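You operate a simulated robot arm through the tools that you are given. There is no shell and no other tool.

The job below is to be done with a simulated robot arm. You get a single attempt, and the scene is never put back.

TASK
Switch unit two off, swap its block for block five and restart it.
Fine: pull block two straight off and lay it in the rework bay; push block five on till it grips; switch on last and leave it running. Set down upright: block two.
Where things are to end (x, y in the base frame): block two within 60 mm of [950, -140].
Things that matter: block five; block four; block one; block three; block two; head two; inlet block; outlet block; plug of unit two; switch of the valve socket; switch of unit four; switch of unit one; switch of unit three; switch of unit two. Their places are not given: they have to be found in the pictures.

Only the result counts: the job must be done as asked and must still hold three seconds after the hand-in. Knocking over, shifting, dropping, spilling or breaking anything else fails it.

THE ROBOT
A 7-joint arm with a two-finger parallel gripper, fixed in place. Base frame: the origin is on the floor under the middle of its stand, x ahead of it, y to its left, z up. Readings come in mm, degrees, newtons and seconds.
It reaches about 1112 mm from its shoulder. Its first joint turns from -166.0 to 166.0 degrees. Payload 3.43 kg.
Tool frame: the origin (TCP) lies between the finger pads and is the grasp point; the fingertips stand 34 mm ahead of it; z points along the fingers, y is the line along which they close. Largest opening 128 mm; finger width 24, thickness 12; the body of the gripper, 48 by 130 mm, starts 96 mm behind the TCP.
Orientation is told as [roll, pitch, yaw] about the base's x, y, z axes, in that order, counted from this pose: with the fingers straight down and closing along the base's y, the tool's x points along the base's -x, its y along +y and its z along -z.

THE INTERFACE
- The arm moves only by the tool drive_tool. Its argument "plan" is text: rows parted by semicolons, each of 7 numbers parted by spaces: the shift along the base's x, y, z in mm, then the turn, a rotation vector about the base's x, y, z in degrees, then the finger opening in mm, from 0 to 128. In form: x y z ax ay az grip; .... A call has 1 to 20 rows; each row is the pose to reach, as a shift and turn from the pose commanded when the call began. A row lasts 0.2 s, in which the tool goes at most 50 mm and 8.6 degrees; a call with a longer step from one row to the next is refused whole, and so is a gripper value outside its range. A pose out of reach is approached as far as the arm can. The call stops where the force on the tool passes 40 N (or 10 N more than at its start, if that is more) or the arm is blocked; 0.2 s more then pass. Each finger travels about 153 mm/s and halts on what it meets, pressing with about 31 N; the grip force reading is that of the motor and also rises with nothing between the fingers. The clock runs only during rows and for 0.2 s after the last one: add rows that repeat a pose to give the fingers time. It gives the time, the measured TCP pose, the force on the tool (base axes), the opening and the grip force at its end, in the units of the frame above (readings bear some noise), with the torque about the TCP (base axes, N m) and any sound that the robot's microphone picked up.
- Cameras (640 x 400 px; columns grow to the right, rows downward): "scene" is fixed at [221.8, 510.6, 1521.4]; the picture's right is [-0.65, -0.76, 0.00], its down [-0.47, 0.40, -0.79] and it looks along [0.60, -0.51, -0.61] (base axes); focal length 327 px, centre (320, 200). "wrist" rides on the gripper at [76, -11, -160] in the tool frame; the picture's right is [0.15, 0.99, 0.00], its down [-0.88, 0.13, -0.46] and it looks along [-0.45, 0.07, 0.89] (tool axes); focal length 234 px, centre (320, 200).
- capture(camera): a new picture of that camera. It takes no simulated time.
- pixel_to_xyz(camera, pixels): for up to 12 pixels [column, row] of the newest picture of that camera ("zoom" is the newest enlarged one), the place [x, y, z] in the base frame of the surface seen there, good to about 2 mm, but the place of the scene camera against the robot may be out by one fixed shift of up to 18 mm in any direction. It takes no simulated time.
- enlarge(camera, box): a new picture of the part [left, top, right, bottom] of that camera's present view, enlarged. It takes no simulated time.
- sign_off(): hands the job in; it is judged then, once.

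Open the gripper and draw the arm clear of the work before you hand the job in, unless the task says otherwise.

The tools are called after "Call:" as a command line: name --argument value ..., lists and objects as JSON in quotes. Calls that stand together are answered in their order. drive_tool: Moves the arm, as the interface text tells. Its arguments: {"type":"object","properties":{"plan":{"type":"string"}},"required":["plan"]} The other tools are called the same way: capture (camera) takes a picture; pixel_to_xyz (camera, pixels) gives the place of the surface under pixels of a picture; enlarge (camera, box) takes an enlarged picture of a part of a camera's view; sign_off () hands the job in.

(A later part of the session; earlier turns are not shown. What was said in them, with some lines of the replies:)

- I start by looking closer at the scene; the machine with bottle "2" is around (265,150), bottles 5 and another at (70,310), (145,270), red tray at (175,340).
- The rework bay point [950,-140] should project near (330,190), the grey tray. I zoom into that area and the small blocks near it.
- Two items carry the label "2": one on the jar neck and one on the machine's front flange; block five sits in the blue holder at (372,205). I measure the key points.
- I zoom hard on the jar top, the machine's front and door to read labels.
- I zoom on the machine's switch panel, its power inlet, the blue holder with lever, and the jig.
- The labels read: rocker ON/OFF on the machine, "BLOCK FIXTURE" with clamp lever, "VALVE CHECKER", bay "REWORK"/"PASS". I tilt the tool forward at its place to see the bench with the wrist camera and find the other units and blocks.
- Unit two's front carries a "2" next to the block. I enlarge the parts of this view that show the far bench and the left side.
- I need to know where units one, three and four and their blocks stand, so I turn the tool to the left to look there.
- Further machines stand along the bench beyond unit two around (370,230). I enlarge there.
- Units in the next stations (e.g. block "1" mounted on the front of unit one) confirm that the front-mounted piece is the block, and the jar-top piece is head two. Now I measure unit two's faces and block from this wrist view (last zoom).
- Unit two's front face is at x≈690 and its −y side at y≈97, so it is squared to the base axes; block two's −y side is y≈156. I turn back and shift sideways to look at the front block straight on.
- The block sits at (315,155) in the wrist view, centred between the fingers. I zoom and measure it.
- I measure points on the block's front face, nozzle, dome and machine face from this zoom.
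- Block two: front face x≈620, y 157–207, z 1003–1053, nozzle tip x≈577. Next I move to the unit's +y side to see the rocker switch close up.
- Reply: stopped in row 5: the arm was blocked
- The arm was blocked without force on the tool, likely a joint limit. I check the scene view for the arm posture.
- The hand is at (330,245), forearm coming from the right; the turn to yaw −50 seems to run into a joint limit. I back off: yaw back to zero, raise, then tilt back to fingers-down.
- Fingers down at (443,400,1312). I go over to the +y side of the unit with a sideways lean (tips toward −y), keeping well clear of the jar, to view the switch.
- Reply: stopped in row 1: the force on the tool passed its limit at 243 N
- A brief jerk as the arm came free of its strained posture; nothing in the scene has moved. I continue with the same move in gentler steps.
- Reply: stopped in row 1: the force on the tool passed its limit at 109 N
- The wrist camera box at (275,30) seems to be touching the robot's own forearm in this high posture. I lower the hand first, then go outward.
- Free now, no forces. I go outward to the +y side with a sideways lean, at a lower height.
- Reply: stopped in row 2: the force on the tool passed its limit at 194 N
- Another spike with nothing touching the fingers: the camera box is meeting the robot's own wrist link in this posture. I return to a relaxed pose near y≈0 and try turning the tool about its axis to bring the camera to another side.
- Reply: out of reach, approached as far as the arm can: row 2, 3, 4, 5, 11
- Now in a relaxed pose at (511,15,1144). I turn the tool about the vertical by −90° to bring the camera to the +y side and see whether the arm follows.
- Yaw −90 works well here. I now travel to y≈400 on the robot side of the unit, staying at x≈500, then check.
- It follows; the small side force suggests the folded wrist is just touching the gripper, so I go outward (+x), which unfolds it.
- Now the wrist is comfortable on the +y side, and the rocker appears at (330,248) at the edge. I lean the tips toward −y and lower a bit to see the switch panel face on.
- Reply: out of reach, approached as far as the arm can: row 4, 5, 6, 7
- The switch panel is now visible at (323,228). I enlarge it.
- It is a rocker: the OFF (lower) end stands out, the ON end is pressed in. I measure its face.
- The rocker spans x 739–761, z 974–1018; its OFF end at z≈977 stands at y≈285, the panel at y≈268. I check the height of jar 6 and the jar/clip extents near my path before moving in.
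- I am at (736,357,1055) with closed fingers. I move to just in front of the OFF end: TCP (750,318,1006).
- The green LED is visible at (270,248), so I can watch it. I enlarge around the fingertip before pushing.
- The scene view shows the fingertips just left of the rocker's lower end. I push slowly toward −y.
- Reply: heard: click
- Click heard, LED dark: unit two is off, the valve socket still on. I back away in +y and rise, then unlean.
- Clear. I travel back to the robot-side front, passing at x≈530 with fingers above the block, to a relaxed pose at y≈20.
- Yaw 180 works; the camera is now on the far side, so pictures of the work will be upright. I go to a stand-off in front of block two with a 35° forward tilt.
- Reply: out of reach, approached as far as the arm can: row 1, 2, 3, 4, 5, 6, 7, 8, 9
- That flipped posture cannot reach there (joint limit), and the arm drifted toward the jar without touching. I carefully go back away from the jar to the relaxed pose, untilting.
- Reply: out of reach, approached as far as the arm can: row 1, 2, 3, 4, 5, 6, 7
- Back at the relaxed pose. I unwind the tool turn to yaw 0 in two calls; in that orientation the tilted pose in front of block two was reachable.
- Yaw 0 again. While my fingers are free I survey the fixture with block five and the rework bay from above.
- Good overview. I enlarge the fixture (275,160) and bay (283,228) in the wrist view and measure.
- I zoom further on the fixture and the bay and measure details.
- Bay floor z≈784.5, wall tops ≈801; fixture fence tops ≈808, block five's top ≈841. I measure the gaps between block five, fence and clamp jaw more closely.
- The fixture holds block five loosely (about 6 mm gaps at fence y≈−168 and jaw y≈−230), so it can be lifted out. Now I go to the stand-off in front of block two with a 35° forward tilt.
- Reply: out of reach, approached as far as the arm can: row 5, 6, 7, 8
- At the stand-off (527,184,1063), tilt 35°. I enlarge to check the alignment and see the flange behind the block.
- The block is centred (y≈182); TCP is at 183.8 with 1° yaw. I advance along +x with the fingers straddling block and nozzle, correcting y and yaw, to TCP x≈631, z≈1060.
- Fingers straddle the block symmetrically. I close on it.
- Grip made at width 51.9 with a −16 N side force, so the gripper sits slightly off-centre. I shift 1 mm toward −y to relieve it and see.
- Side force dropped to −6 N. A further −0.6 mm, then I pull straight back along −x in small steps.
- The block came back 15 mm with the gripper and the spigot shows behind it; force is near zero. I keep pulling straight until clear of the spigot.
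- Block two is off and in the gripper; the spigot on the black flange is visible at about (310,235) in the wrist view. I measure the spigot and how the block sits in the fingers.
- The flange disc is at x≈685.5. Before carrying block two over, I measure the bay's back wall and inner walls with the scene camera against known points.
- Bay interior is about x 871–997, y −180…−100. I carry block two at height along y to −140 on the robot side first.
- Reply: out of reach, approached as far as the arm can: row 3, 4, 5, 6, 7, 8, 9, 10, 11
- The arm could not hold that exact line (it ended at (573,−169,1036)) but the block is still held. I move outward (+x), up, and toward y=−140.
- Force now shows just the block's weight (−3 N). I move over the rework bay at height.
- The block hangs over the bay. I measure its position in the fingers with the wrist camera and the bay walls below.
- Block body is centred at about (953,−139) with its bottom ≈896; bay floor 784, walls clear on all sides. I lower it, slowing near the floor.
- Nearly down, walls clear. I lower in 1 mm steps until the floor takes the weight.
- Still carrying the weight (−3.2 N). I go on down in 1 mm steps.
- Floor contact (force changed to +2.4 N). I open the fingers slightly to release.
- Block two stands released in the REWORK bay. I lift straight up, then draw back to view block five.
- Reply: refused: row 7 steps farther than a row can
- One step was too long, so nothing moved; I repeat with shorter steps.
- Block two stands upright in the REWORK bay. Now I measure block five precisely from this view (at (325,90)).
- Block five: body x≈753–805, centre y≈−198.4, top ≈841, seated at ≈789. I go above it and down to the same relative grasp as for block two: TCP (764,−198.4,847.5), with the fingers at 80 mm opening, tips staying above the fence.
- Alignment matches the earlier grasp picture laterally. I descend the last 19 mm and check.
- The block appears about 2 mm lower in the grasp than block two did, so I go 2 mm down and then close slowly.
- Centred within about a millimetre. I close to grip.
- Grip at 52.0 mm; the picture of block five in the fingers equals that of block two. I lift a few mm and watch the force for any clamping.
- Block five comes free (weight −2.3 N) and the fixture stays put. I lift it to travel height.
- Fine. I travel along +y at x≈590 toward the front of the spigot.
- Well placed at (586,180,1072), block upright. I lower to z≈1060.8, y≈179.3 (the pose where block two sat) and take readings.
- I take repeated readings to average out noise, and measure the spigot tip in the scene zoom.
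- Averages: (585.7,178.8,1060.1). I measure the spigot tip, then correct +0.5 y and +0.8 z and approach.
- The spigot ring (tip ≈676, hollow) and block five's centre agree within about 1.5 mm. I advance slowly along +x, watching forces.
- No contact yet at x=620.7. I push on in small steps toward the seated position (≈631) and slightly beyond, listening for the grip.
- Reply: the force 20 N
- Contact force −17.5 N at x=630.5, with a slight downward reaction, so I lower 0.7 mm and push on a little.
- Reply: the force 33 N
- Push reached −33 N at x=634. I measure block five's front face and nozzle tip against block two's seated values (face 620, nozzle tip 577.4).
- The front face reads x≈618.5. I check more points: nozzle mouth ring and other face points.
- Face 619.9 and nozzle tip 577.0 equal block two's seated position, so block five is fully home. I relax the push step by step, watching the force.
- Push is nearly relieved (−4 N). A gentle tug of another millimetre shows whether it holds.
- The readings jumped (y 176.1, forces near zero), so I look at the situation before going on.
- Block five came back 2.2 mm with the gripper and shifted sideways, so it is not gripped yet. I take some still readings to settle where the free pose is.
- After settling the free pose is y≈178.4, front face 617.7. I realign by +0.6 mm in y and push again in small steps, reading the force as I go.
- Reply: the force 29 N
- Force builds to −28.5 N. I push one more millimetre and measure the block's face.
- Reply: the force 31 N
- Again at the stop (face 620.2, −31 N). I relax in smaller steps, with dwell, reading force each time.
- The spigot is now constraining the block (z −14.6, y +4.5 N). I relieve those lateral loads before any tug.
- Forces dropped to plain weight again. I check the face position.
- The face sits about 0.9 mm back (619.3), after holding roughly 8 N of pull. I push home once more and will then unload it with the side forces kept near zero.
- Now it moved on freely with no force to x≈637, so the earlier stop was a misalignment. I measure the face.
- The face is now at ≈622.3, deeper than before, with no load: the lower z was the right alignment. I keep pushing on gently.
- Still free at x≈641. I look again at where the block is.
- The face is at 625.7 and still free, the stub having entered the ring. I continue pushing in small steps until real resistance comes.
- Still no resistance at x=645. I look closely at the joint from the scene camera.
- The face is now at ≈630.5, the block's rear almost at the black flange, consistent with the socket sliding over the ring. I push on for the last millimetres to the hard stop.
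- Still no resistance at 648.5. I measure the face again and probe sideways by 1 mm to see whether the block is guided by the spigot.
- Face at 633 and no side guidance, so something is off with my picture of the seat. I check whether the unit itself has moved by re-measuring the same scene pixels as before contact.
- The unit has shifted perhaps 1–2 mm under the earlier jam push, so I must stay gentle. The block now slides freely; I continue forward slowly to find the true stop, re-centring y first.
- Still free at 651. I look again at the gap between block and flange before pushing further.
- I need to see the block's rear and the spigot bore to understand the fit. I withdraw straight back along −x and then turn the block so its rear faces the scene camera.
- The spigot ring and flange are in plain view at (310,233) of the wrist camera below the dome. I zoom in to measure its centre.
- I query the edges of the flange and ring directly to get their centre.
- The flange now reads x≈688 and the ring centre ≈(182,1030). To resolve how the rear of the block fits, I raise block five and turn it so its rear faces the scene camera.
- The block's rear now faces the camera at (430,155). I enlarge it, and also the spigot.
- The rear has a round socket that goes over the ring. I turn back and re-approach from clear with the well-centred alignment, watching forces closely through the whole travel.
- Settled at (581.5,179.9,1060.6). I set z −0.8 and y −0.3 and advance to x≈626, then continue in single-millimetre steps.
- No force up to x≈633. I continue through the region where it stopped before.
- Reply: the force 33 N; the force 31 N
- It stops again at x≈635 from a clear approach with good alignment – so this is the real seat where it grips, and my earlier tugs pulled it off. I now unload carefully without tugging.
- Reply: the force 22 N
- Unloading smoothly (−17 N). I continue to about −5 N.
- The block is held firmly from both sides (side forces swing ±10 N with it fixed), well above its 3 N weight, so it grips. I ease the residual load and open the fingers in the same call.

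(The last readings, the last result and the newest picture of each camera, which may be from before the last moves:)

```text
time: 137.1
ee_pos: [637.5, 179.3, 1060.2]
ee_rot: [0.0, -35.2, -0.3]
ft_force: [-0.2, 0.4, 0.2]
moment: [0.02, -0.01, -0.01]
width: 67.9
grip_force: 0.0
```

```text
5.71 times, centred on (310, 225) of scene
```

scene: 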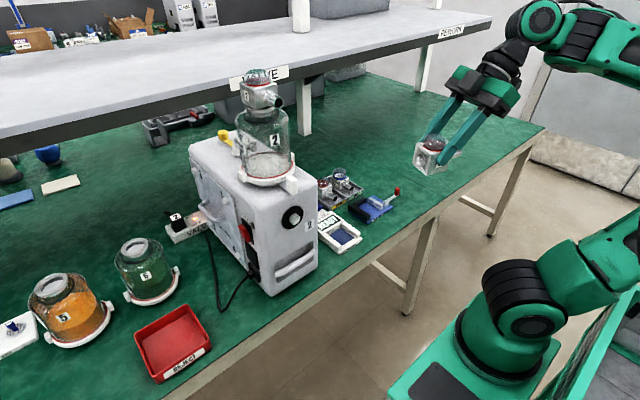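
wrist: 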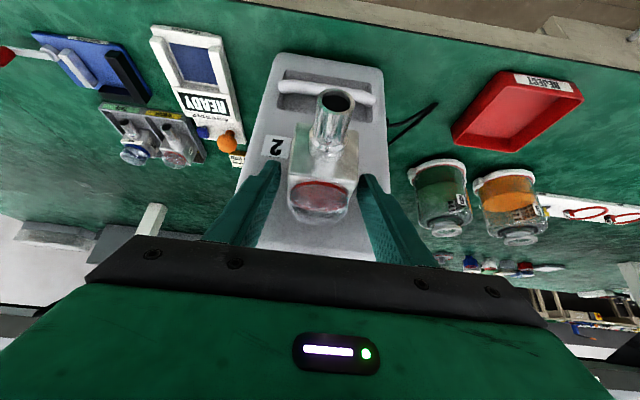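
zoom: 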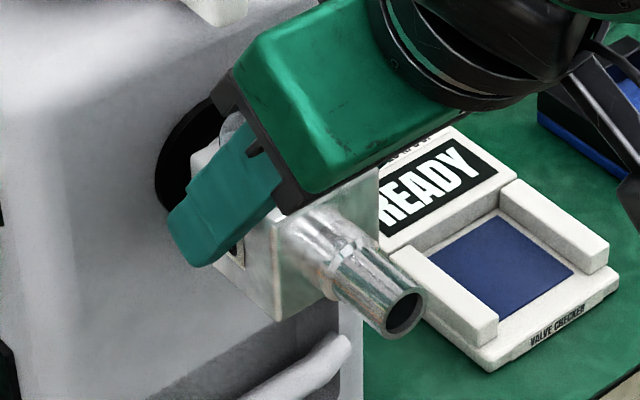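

Block five stays on by itself. I open wider and draw straight back to inspect it.

Call:
drive_tool --plan "-2 0 0 0 0 0 80; -8 0 0 0 0 0 90; -18 0 0 0 0 0 100; -32 0 0 0 0 0 100; -48 0 0 0 0 0 110; -66 0 2 0 0 0 110; -84 0 4 0 0 0 110; -102 0 6 0 0 0 110; -102 0 6 0 0 0 110"

Call:
capture --camera "wrist"

Call:
enlarge --camera "scene" --box '[270, 190, 350, 280]'

Call:
enlarge --camera "wrist" --box '[260, 150, 360, 255]'

Call:
pixel_to_xyz --camera "zoom" --pixels '[[215, 200], [210, 240], [385, 220], [375, 270], [300, 250], [320, 100], [340, 60], [280, 320], [120, 300], [470, 300], [230, 150], [395, 170]]'

```text
time: 139.1
ee_pos: [533.0, 179.4, 1065.9]
ee_rot: [0.0, -35.3, -0.3]
ft_force: [-0.7, -0.7, 1.3]
moment: [0.03, -0.03, 0.0]
width: 109.8
grip_force: 0.0
```

```text
taken
```

wrist: 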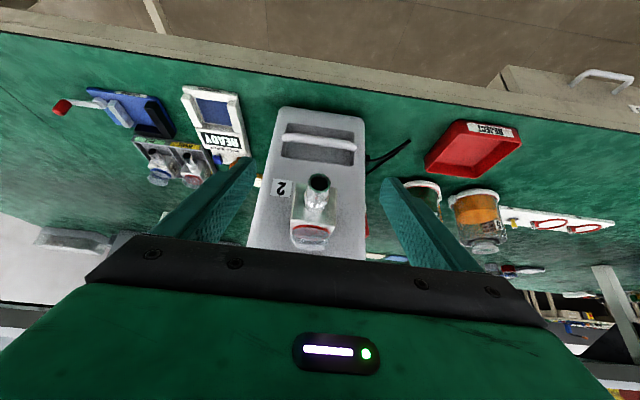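

```text
4.44 times, centred on (310, 235) of scene
```

zoom: 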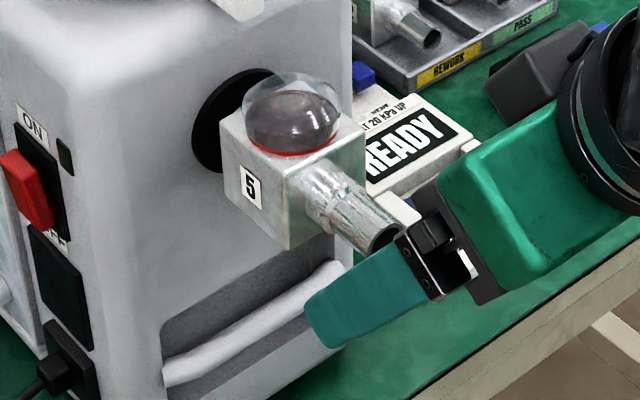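

```text
3.81 times, centred on (310, 202) of wrist
```

zoom: 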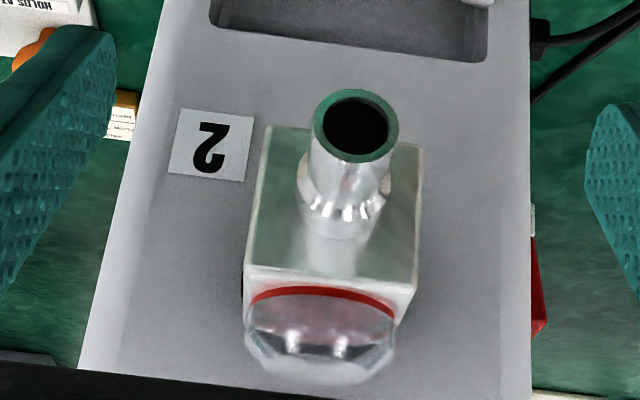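

```text
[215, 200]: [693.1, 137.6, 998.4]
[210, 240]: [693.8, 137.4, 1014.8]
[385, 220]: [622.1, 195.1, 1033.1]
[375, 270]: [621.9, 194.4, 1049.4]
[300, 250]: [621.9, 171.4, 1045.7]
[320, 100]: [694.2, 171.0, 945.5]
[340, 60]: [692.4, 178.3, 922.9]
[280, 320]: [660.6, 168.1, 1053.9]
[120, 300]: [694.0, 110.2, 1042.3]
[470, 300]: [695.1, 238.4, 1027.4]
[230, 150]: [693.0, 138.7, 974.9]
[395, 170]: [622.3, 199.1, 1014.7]
```

Block five sits level on the spigot (face x≈622, machine face ≈693.6; the unit has slid about 3 mm in all), holding without the gripper. Now I head for the switch: up and over to the relaxed pose first.

Call:
drive_tool --plan "-5 -10 30 0 0 0 110; -10 -20 60 0 0 0 110; -15 -35 90 0 0 0 110; -20 -60 120 0 0 0 110; -20 -90 138 0 0 0 110; -20 -125 139 0 0 0 110; -20 -160 139 0 0 0 110; -20 -195 139 0 0 0 110; -20 -230 139 0 0 0 110; -20 -250 139 0 0 0 110; -20 -250 139 0 0 0 110"

Call:
drive_tool --plan "0 0 0 0 8 0 110; 0 0 0 0 16 0 110; 0 0 0 0 24 0 110; 0 0 0 0 32 0 110; 0 0 0 0 35.3 0 110; 0 20 -10 0 35.3 0 110; 0 45 -25 0 35.3 0 110; 0 70 -40 0 35.3 0 110; 0 88 -52 0 35.3 0 110; 0 88 -52 0 35.3 0 110"

Call:
enlarge --camera "scene" --box '[270, 190, 350, 280]'

```text
time: 141.5
ee_pos: [514.1, -71.4, 1205.0]
ee_rot: [-0.1, -35.4, -0.2]
ft_force: [-0.1, 0.0, -0.3]
moment: [0.02, -0.02, 0.04]
width: 109.9
grip_force: 0.1
```

```text
time: 143.7
ee_pos: [514.5, 16.9, 1152.7]
ee_rot: [-0.1, 0.0, -0.3]
ft_force: [0.2, -1.0, 0.2]
moment: [-0.01, 0.05, -0.01]
width: 110.0
grip_force: 0.1
```

```text
4.44 times, centred on (310, 235) of scene
```

zoom: 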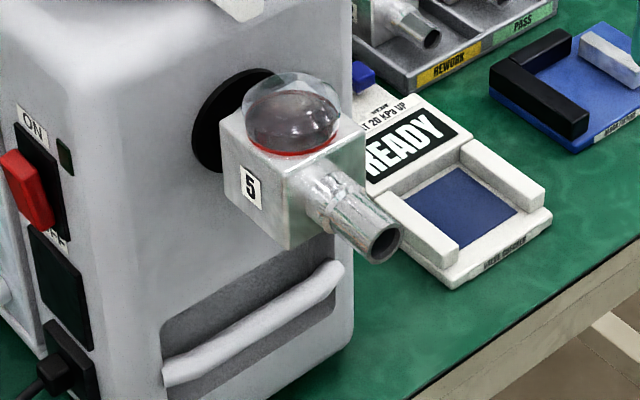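

Block five hangs level in place. Now I turn the tool to yaw −90 at the relaxed pose and travel to the switch side as before.

Call:
drive_tool --plan "0 0 0 0 0 -8 90; 0 0 0 0 0 -16 70; 0 0 0 0 0 -24 50; 0 0 0 0 0 -32 30; 0 0 0 0 0 -40 10; 0 0 0 0 0 -48 0; 0 0 0 0 0 -56 0; 0 0 0 0 0 -64 0; 0 0 0 0 0 -72 0; 0 0 0 0 0 -80 0; 0 0 0 0 0 -88 0; 0 0 0 0 0 -89.7 0; 0 0 0 0 0 -89.7 0"

Call:
drive_tool --plan "0 35 10 0 0 0 0; 0 75 15 0 0 0 0; 0 115 18 0 0 0 0; 0 155 18 0 0 0 0; 0 195 18 0 0 0 0; 2 235 18 0 0 0 0; 6 275 18 0 0 0 0; 14 315 18 0 0 0 0; 26 350 18 0 0 0 0; 42 380 18 0 0 0 0; 62 405 18 0 0 0 0; 82 420 18 0 0 0 0; 82 420 18 0 0 0 0"

Call:
capture --camera "scene"

```text
time: 146.5
ee_pos: [513.9, 15.8, 1154.3]
ee_rot: [-0.3, -0.1, -90.0]
ft_force: [-1.2, 0.3, 0.0]
moment: [0.02, -0.05, -0.02]
width: 0.1
grip_force: 31.1
```

```text
time: 149.3
ee_pos: [599.4, 436.2, 1171.0]
ee_rot: [-0.3, 0.0, -89.9]
ft_force: [0.8, -0.8, -0.2]
moment: [0.0, 0.01, 0.0]
width: 0.0
grip_force: 30.9
```

```text
taken
```

scene: 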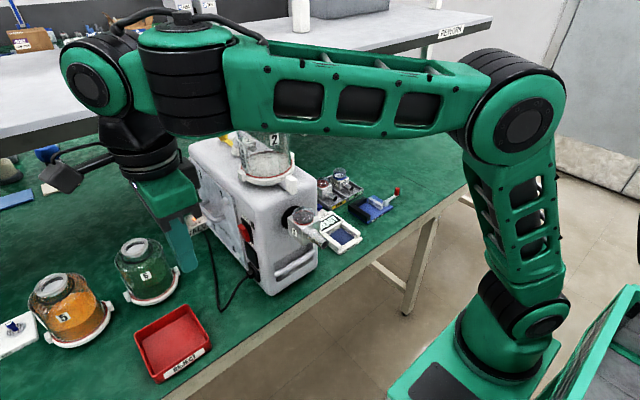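

Now outward around to the switch side with the 22° lean, staying clear of the panel.

Call:
drive_tool --plan "25 5 0 0 0 0 0; 55 10 0 0 0 0 0; 85 15 0 0 0 0 0; 105 18 -5 -3 0 0 0; 120 18 -15 -7 0 0 0; 132 12 -30 -11 0 0 0; 142 0 -48 -15 0 0 0; 150 -18 -65 -19 0 0 0; 153 -40 -82 -22.3 0 0 0; 153 -62 -95 -22.3 0 0 0; 153 -62 -95 -22.3 0 0 0"

Call:
capture --camera "wrist"

Call:
enlarge --camera "scene" --box '[190, 180, 290, 260]'

```text
time: 151.7
ee_pos: [751.8, 374.8, 1074.9]
ee_rot: [-0.2, -22.4, -90.0]
ft_force: [0.2, 0.4, -0.4]
moment: [0.01, 0.02, 0.04]
width: 0.2
grip_force: 31.1
```

```text
taken
```

wrist: 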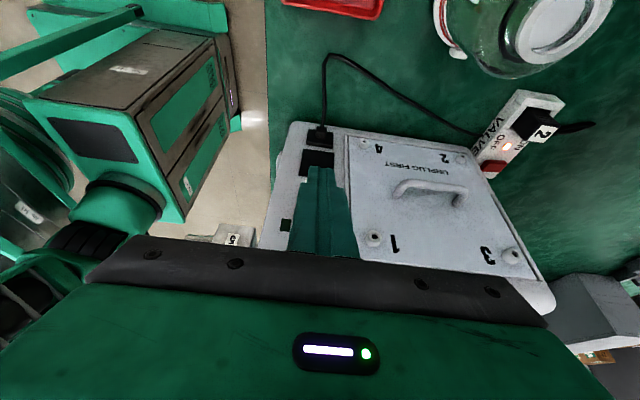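

```text
5.00 times, centred on (240, 220) of scene
```

zoom: 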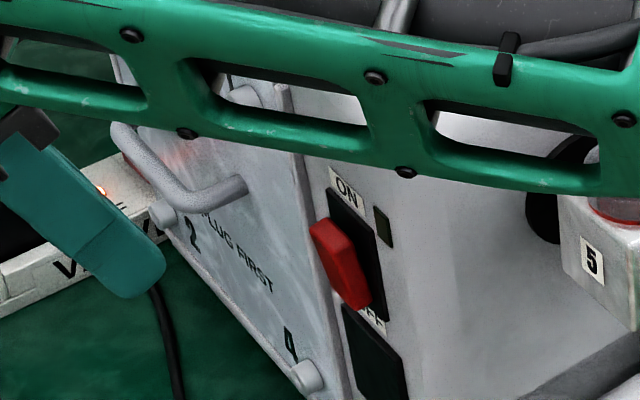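

I measure the LED and panel features to find the shift of the switch.

Call:
enlarge --camera "wrist" --box '[260, 110, 400, 260]'

Call:
pixel_to_xyz --camera "zoom" --pixels '[[68, 304], [60, 304], [76, 304], [68, 290], [68, 318], [150, 100], [110, 130], [195, 130], [150, 150], [320, 330], [90, 200], [240, 250]]'

```text
2.67 times, centred on (330, 185) of wrist
```

zoom: 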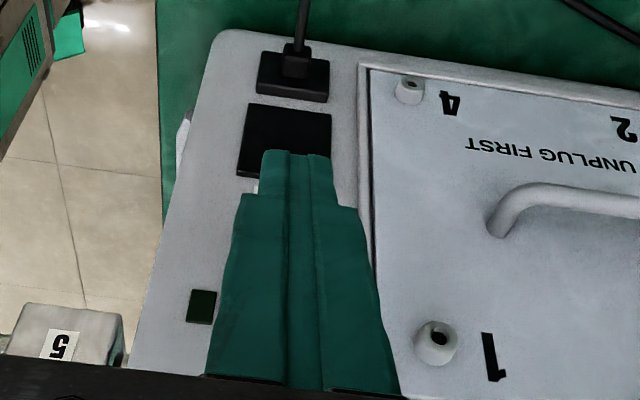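

```text
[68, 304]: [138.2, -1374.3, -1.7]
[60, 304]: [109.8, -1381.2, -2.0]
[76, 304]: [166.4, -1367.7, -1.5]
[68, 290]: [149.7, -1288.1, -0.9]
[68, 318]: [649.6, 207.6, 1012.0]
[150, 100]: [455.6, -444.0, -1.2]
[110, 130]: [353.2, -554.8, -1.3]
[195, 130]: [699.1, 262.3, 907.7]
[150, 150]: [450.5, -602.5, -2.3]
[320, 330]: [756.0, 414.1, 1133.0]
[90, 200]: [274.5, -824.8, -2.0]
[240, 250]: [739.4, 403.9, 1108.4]
```

I pick the right pixels: LED at (201,306), knob 1 at (436,342), black plate corners.

Call:
pixel_to_xyz --camera "zoom" --pixels '[[201, 306], [190, 306], [212, 306], [201, 292], [201, 320], [252, 110], [325, 118], [243, 170], [436, 342], [180, 230], [355, 200], [300, 60]]'

```text
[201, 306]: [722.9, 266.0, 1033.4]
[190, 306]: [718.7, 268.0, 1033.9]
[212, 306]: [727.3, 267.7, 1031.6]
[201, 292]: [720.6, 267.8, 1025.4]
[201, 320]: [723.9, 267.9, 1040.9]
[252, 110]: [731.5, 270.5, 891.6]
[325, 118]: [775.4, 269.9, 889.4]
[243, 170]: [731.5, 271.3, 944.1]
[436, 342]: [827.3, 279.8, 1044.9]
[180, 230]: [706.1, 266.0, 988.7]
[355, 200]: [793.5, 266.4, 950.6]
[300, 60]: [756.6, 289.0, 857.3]
```

The switch has moved by about +3.5 mm in x with the unit. I go to just in front of the ON end: TCP (753.3, 325, 1041).

Call:
drive_tool --plan "0.5 -10 -10 0 0 0 0; 1 -20 -20 0 0 0 0; 1.5 -32 -28 0 0 0 0; 1.5 -42 -34 0 0 0 0; 1.5 -50 -34 0 0 0 0; 1.5 -50 -34 0 0 0 0"

Call:
enlarge --camera "scene" --box '[200, 190, 290, 260]'

Call:
enlarge --camera "wrist" --box '[240, 110, 400, 260]'

```text
time: 153.1
ee_pos: [750.1, 325.1, 1043.0]
ee_rot: [-0.4, -22.4, -89.9]
ft_force: [0.0, 0.2, 0.1]
moment: [0.01, 0.01, 0.03]
width: 0.0
grip_force: 30.6
```

```text
5.71 times, centred on (245, 225) of scene
```

zoom: 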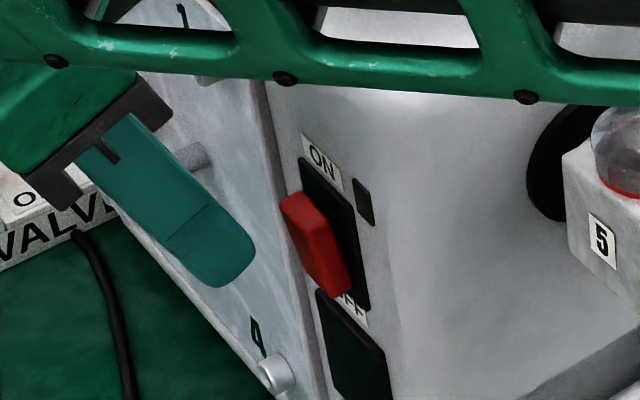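

```text
2.67 times, centred on (320, 185) of wrist
```

zoom: 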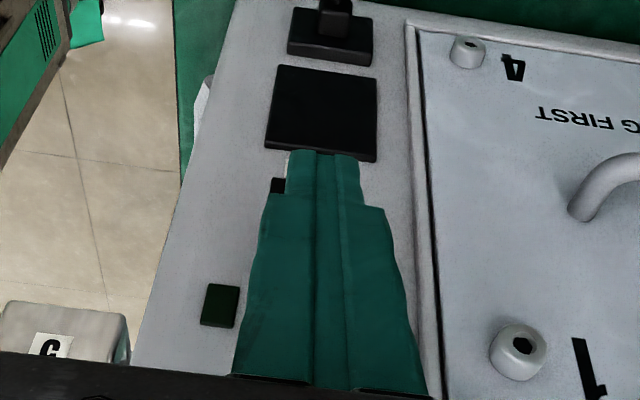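

The fingertip stands in front of the rocker's upper half. I lower 3 mm, align x, and push slowly toward −y.

Call:
drive_tool --plan "0.8 -4 -2 0 0 0 0; 1 -8 -3 0 0 0 0; 1 -12 -3 0 0 0 0; 1 -15 -3 0 0 0 0; 1 -17 -3 0 0 0 0; 1 -19 -3 0 0 0 0; 1 -21 -3 0 0 0 0; 1 -22.5 -3 0 0 0 0"

Call:
enlarge --camera "scene" --box '[200, 190, 290, 260]'

Call:
enlarge --camera "wrist" --box '[240, 110, 400, 260]'

```text
time: 154.9
ee_pos: [752.6, 302.0, 1039.3]
ee_rot: [-0.2, -22.4, -90.0]
ft_force: [0.3, -1.4, 0.0]
moment: [0.02, -0.02, 0.03]
width: 0.0
grip_force: 30.9
heard: click
```

```text
5.71 times, centred on (245, 225) of scene
```

zoom: 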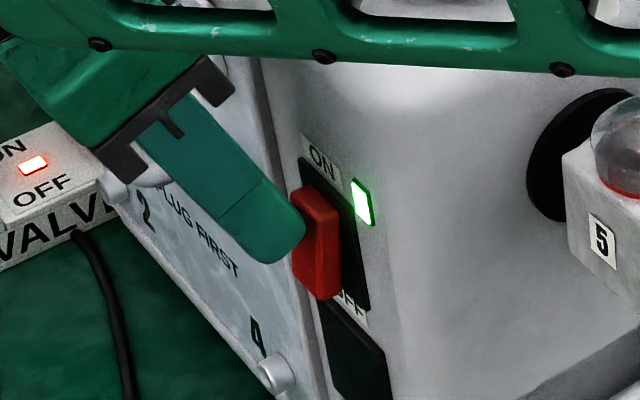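

```text
2.67 times, centred on (320, 185) of wrist
```

zoom: 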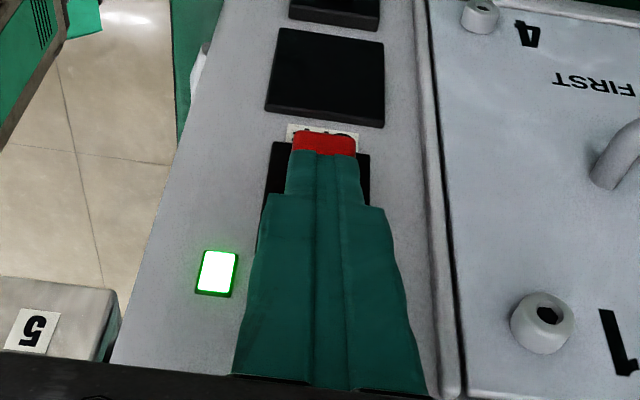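

Click heard and the LED is green: unit two runs, block five in place. I back away from the switch and rise.

Call:
drive_tool --plan "0 10 0 0 0 0 0; 0 30 5 0 0 0 0; -5 60 20 0 0 0 0; -15 90 40 3 0 0 0; -25 115 60 8 0 0 0; -40 135 80 13 0 0 0; -55 145 100 18 0 0 0; -70 150 120 22 0 0 0; -90 150 127 22.3 0 0 10; -115 150 127 22.3 0 0 20; -145 145 127 22.3 0 0 30; -172 135 127 22.3 0 0 40"

Call:
capture --camera "scene"

```text
time: 157.5
ee_pos: [580.1, 438.0, 1165.6]
ee_rot: [-0.1, -0.1, -90.0]
ft_force: [0.3, 0.3, -0.2]
moment: [0.0, 0.04, 0.03]
width: 40.0
grip_force: 0.0
```

```text
taken
```

scene: 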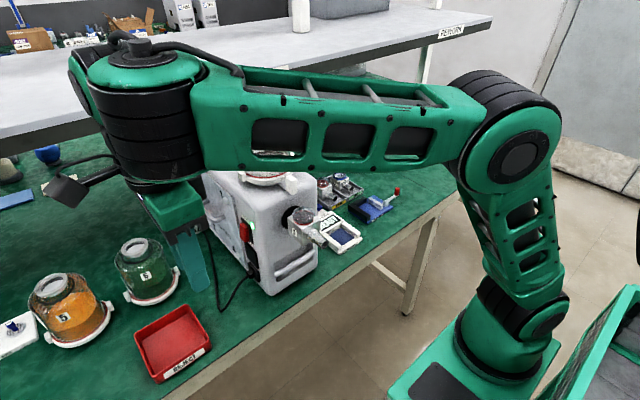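

Now back along the robot side of the unit, above the block, to the clear relaxed pose near y≈15.

Call:
drive_tool --plan "-10 -30 0 0 0 0 60; -20 -65 0 0 0 0 80; -35 -105 0 0 0 0 80; -50 -145 0 0 0 0 80; -60 -185 0 0 0 0 80; -65 -225 0 0 0 0 80; -65 -265 0 0 0 0 80; -65 -305 0 0 0 0 80; -65 -345 -5 0 0 0 100; -65 -385 -10 0 0 0 120; -65 -420 -12 0 0 0 128; -65 -420 -12 0 0 0 128"

Call:
capture --camera "scene"

Call:
enlarge --camera "scene" --box '[230, 180, 350, 290]'

Call:
enlarge --camera "scene" --box '[300, 150, 420, 260]'

Call:
enlarge --camera "scene" --box '[220, 60, 320, 200]'

```text
time: 160.1
ee_pos: [517.3, 15.4, 1152.4]
ee_rot: [-0.4, 0.0, -90.0]
ft_force: [-0.7, 0.2, 0.4]
moment: [0.04, 0.0, 0.01]
width: 127.9
grip_force: 0.0
```

```text
taken
```

scene: 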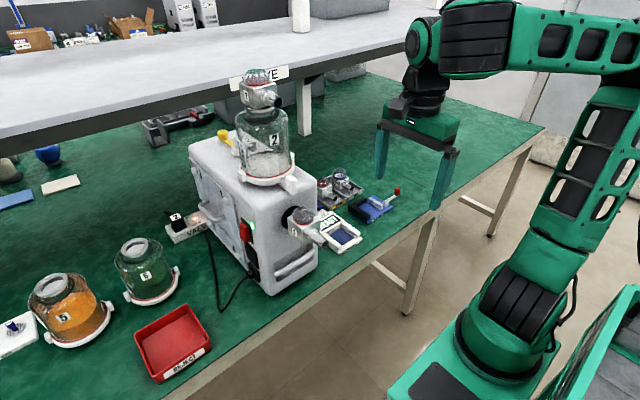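

```text
3.64 times, centred on (290, 235) of scene
```

zoom: 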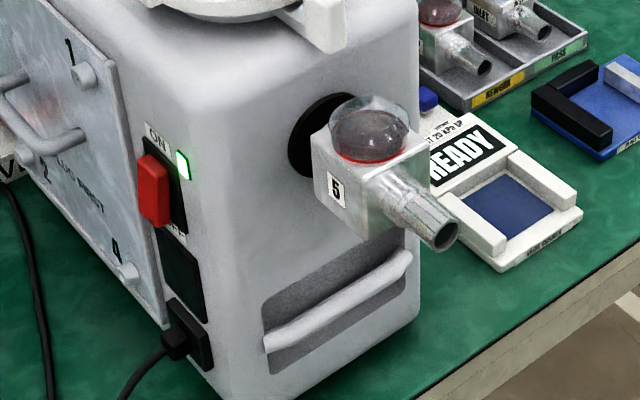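

```text
3.64 times, centred on (360, 205) of scene
```

zoom: 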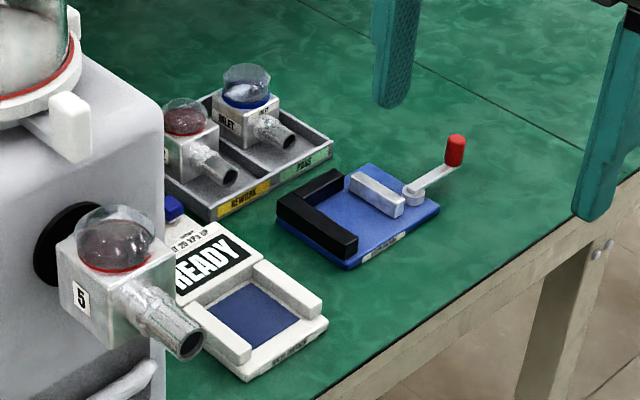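

```text
2.86 times, centred on (270, 130) of scene
```

zoom: 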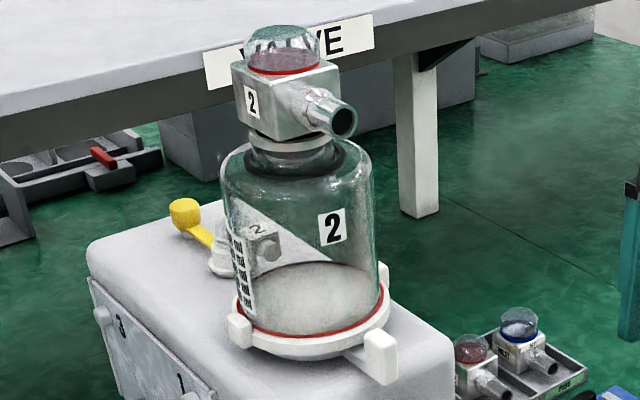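

Everything looks right: LED green, block five on, block two upright in the REWORK bay, fixture, inlet block and jar undisturbed. I draw the arm further away and let a few seconds pass before a last check.

Call:
drive_tool --plan "0 -25 10 0 0 0 128; 0 -55 25 0 0 0 128; 0 -85 40 0 0 0 128; 0 -110 50 0 0 0 128; 0 -110 50 0 0 0 128; 0 -110 50 0 0 0 128; 0 -110 50 0 0 0 128; 0 -110 50 0 0 0 128; 0 -110 50 0 0 0 128; 0 -110 50 0 0 0 128; 0 -110 50 0 0 0 128; 0 -110 50 0 0 0 128; 0 -110 50 0 0 0 128; 0 -110 50 0 0 0 128; 0 -110 50 0 0 0 128; 0 -110 50 0 0 0 128; 0 -110 50 0 0 0 128; 0 -110 50 0 0 0 128; 0 -110 50 0 0 0 128; 0 -110 50 0 0 0 128"

Call:
enlarge --camera "scene" --box '[230, 160, 390, 290]'

Call:
pixel_to_xyz --camera "scene" --pixels '[[302, 232], [325, 242], [322, 195], [326, 190], [340, 178]]'

```text
time: 164.3
ee_pos: [543.7, -98.1, 1176.0]
ee_rot: [-0.3, 0.2, -89.8]
ft_force: [1.1, -0.2, 1.2]
moment: [-0.03, 0.0, -0.04]
width: 128.3
grip_force: 0.0
out of reach, approached as far as the arm can: row 1, 2, 3, 4, 5, 6, 7, 8, 9, 10, 11, 12, 13, 14, 15, 16, 17, 18, 19, 20
```

```text
3.08 times, centred on (310, 225) of scene
```

zoom: 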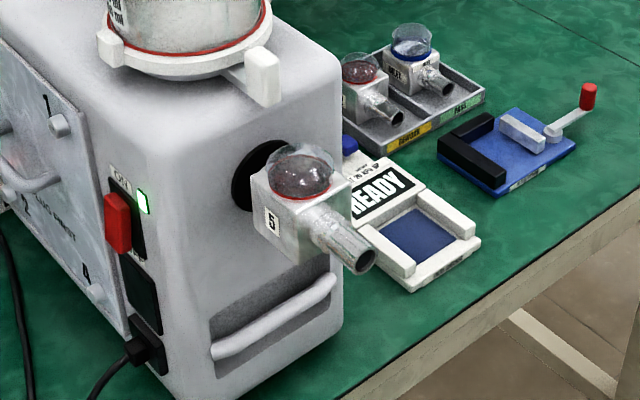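

```text
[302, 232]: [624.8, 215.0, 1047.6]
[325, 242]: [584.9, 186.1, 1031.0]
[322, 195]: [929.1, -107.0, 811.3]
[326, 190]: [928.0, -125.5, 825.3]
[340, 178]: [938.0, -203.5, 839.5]
```

After several more seconds everything holds: LED green, block five firmly on, block two upright in the bay at about (952,−140), the gripper open and the arm clear. I hand the job in.

Call:
sign_off

```text
The job is handed in.
```

I did the swap and handed the job in. Unit two is running with block five on, and block two is upright in the rework bay. I haven't seen the verdict.

- **Switching:** The rocker clicked off and the lamp went dark before I touched the block. It clicked on last and the lamp is green.
- **Block two:** I pulled it straight off and set it down at about [952, -140], well within the 60 mm.
- **Block five:** It hangs level on the unit by itself and held until hand-in, which included switching the unit on. It sits within about 1 mm of block two's old depth. I heard no click when it seated, so I judged the grip only from it holding.

- **Trouble seating block five:** My first pushes met a stop, and when I eased back and tugged, the block came off again. After a closer look I backed out and tried again, this time without tugging, and it stayed on.
- **Unit two moved:** Those pushes slid unit two about 3 mm away from the robot, and the jar and head on top moved with it. I couldn't push it back. If a few millimetres counts as shifting something else, this would fail the job.

In the camera views, the inlet block, fixture, valve checker and valve socket looked undisturbed. I never went near the other units. The gripper is open and the arm is clear of the work.
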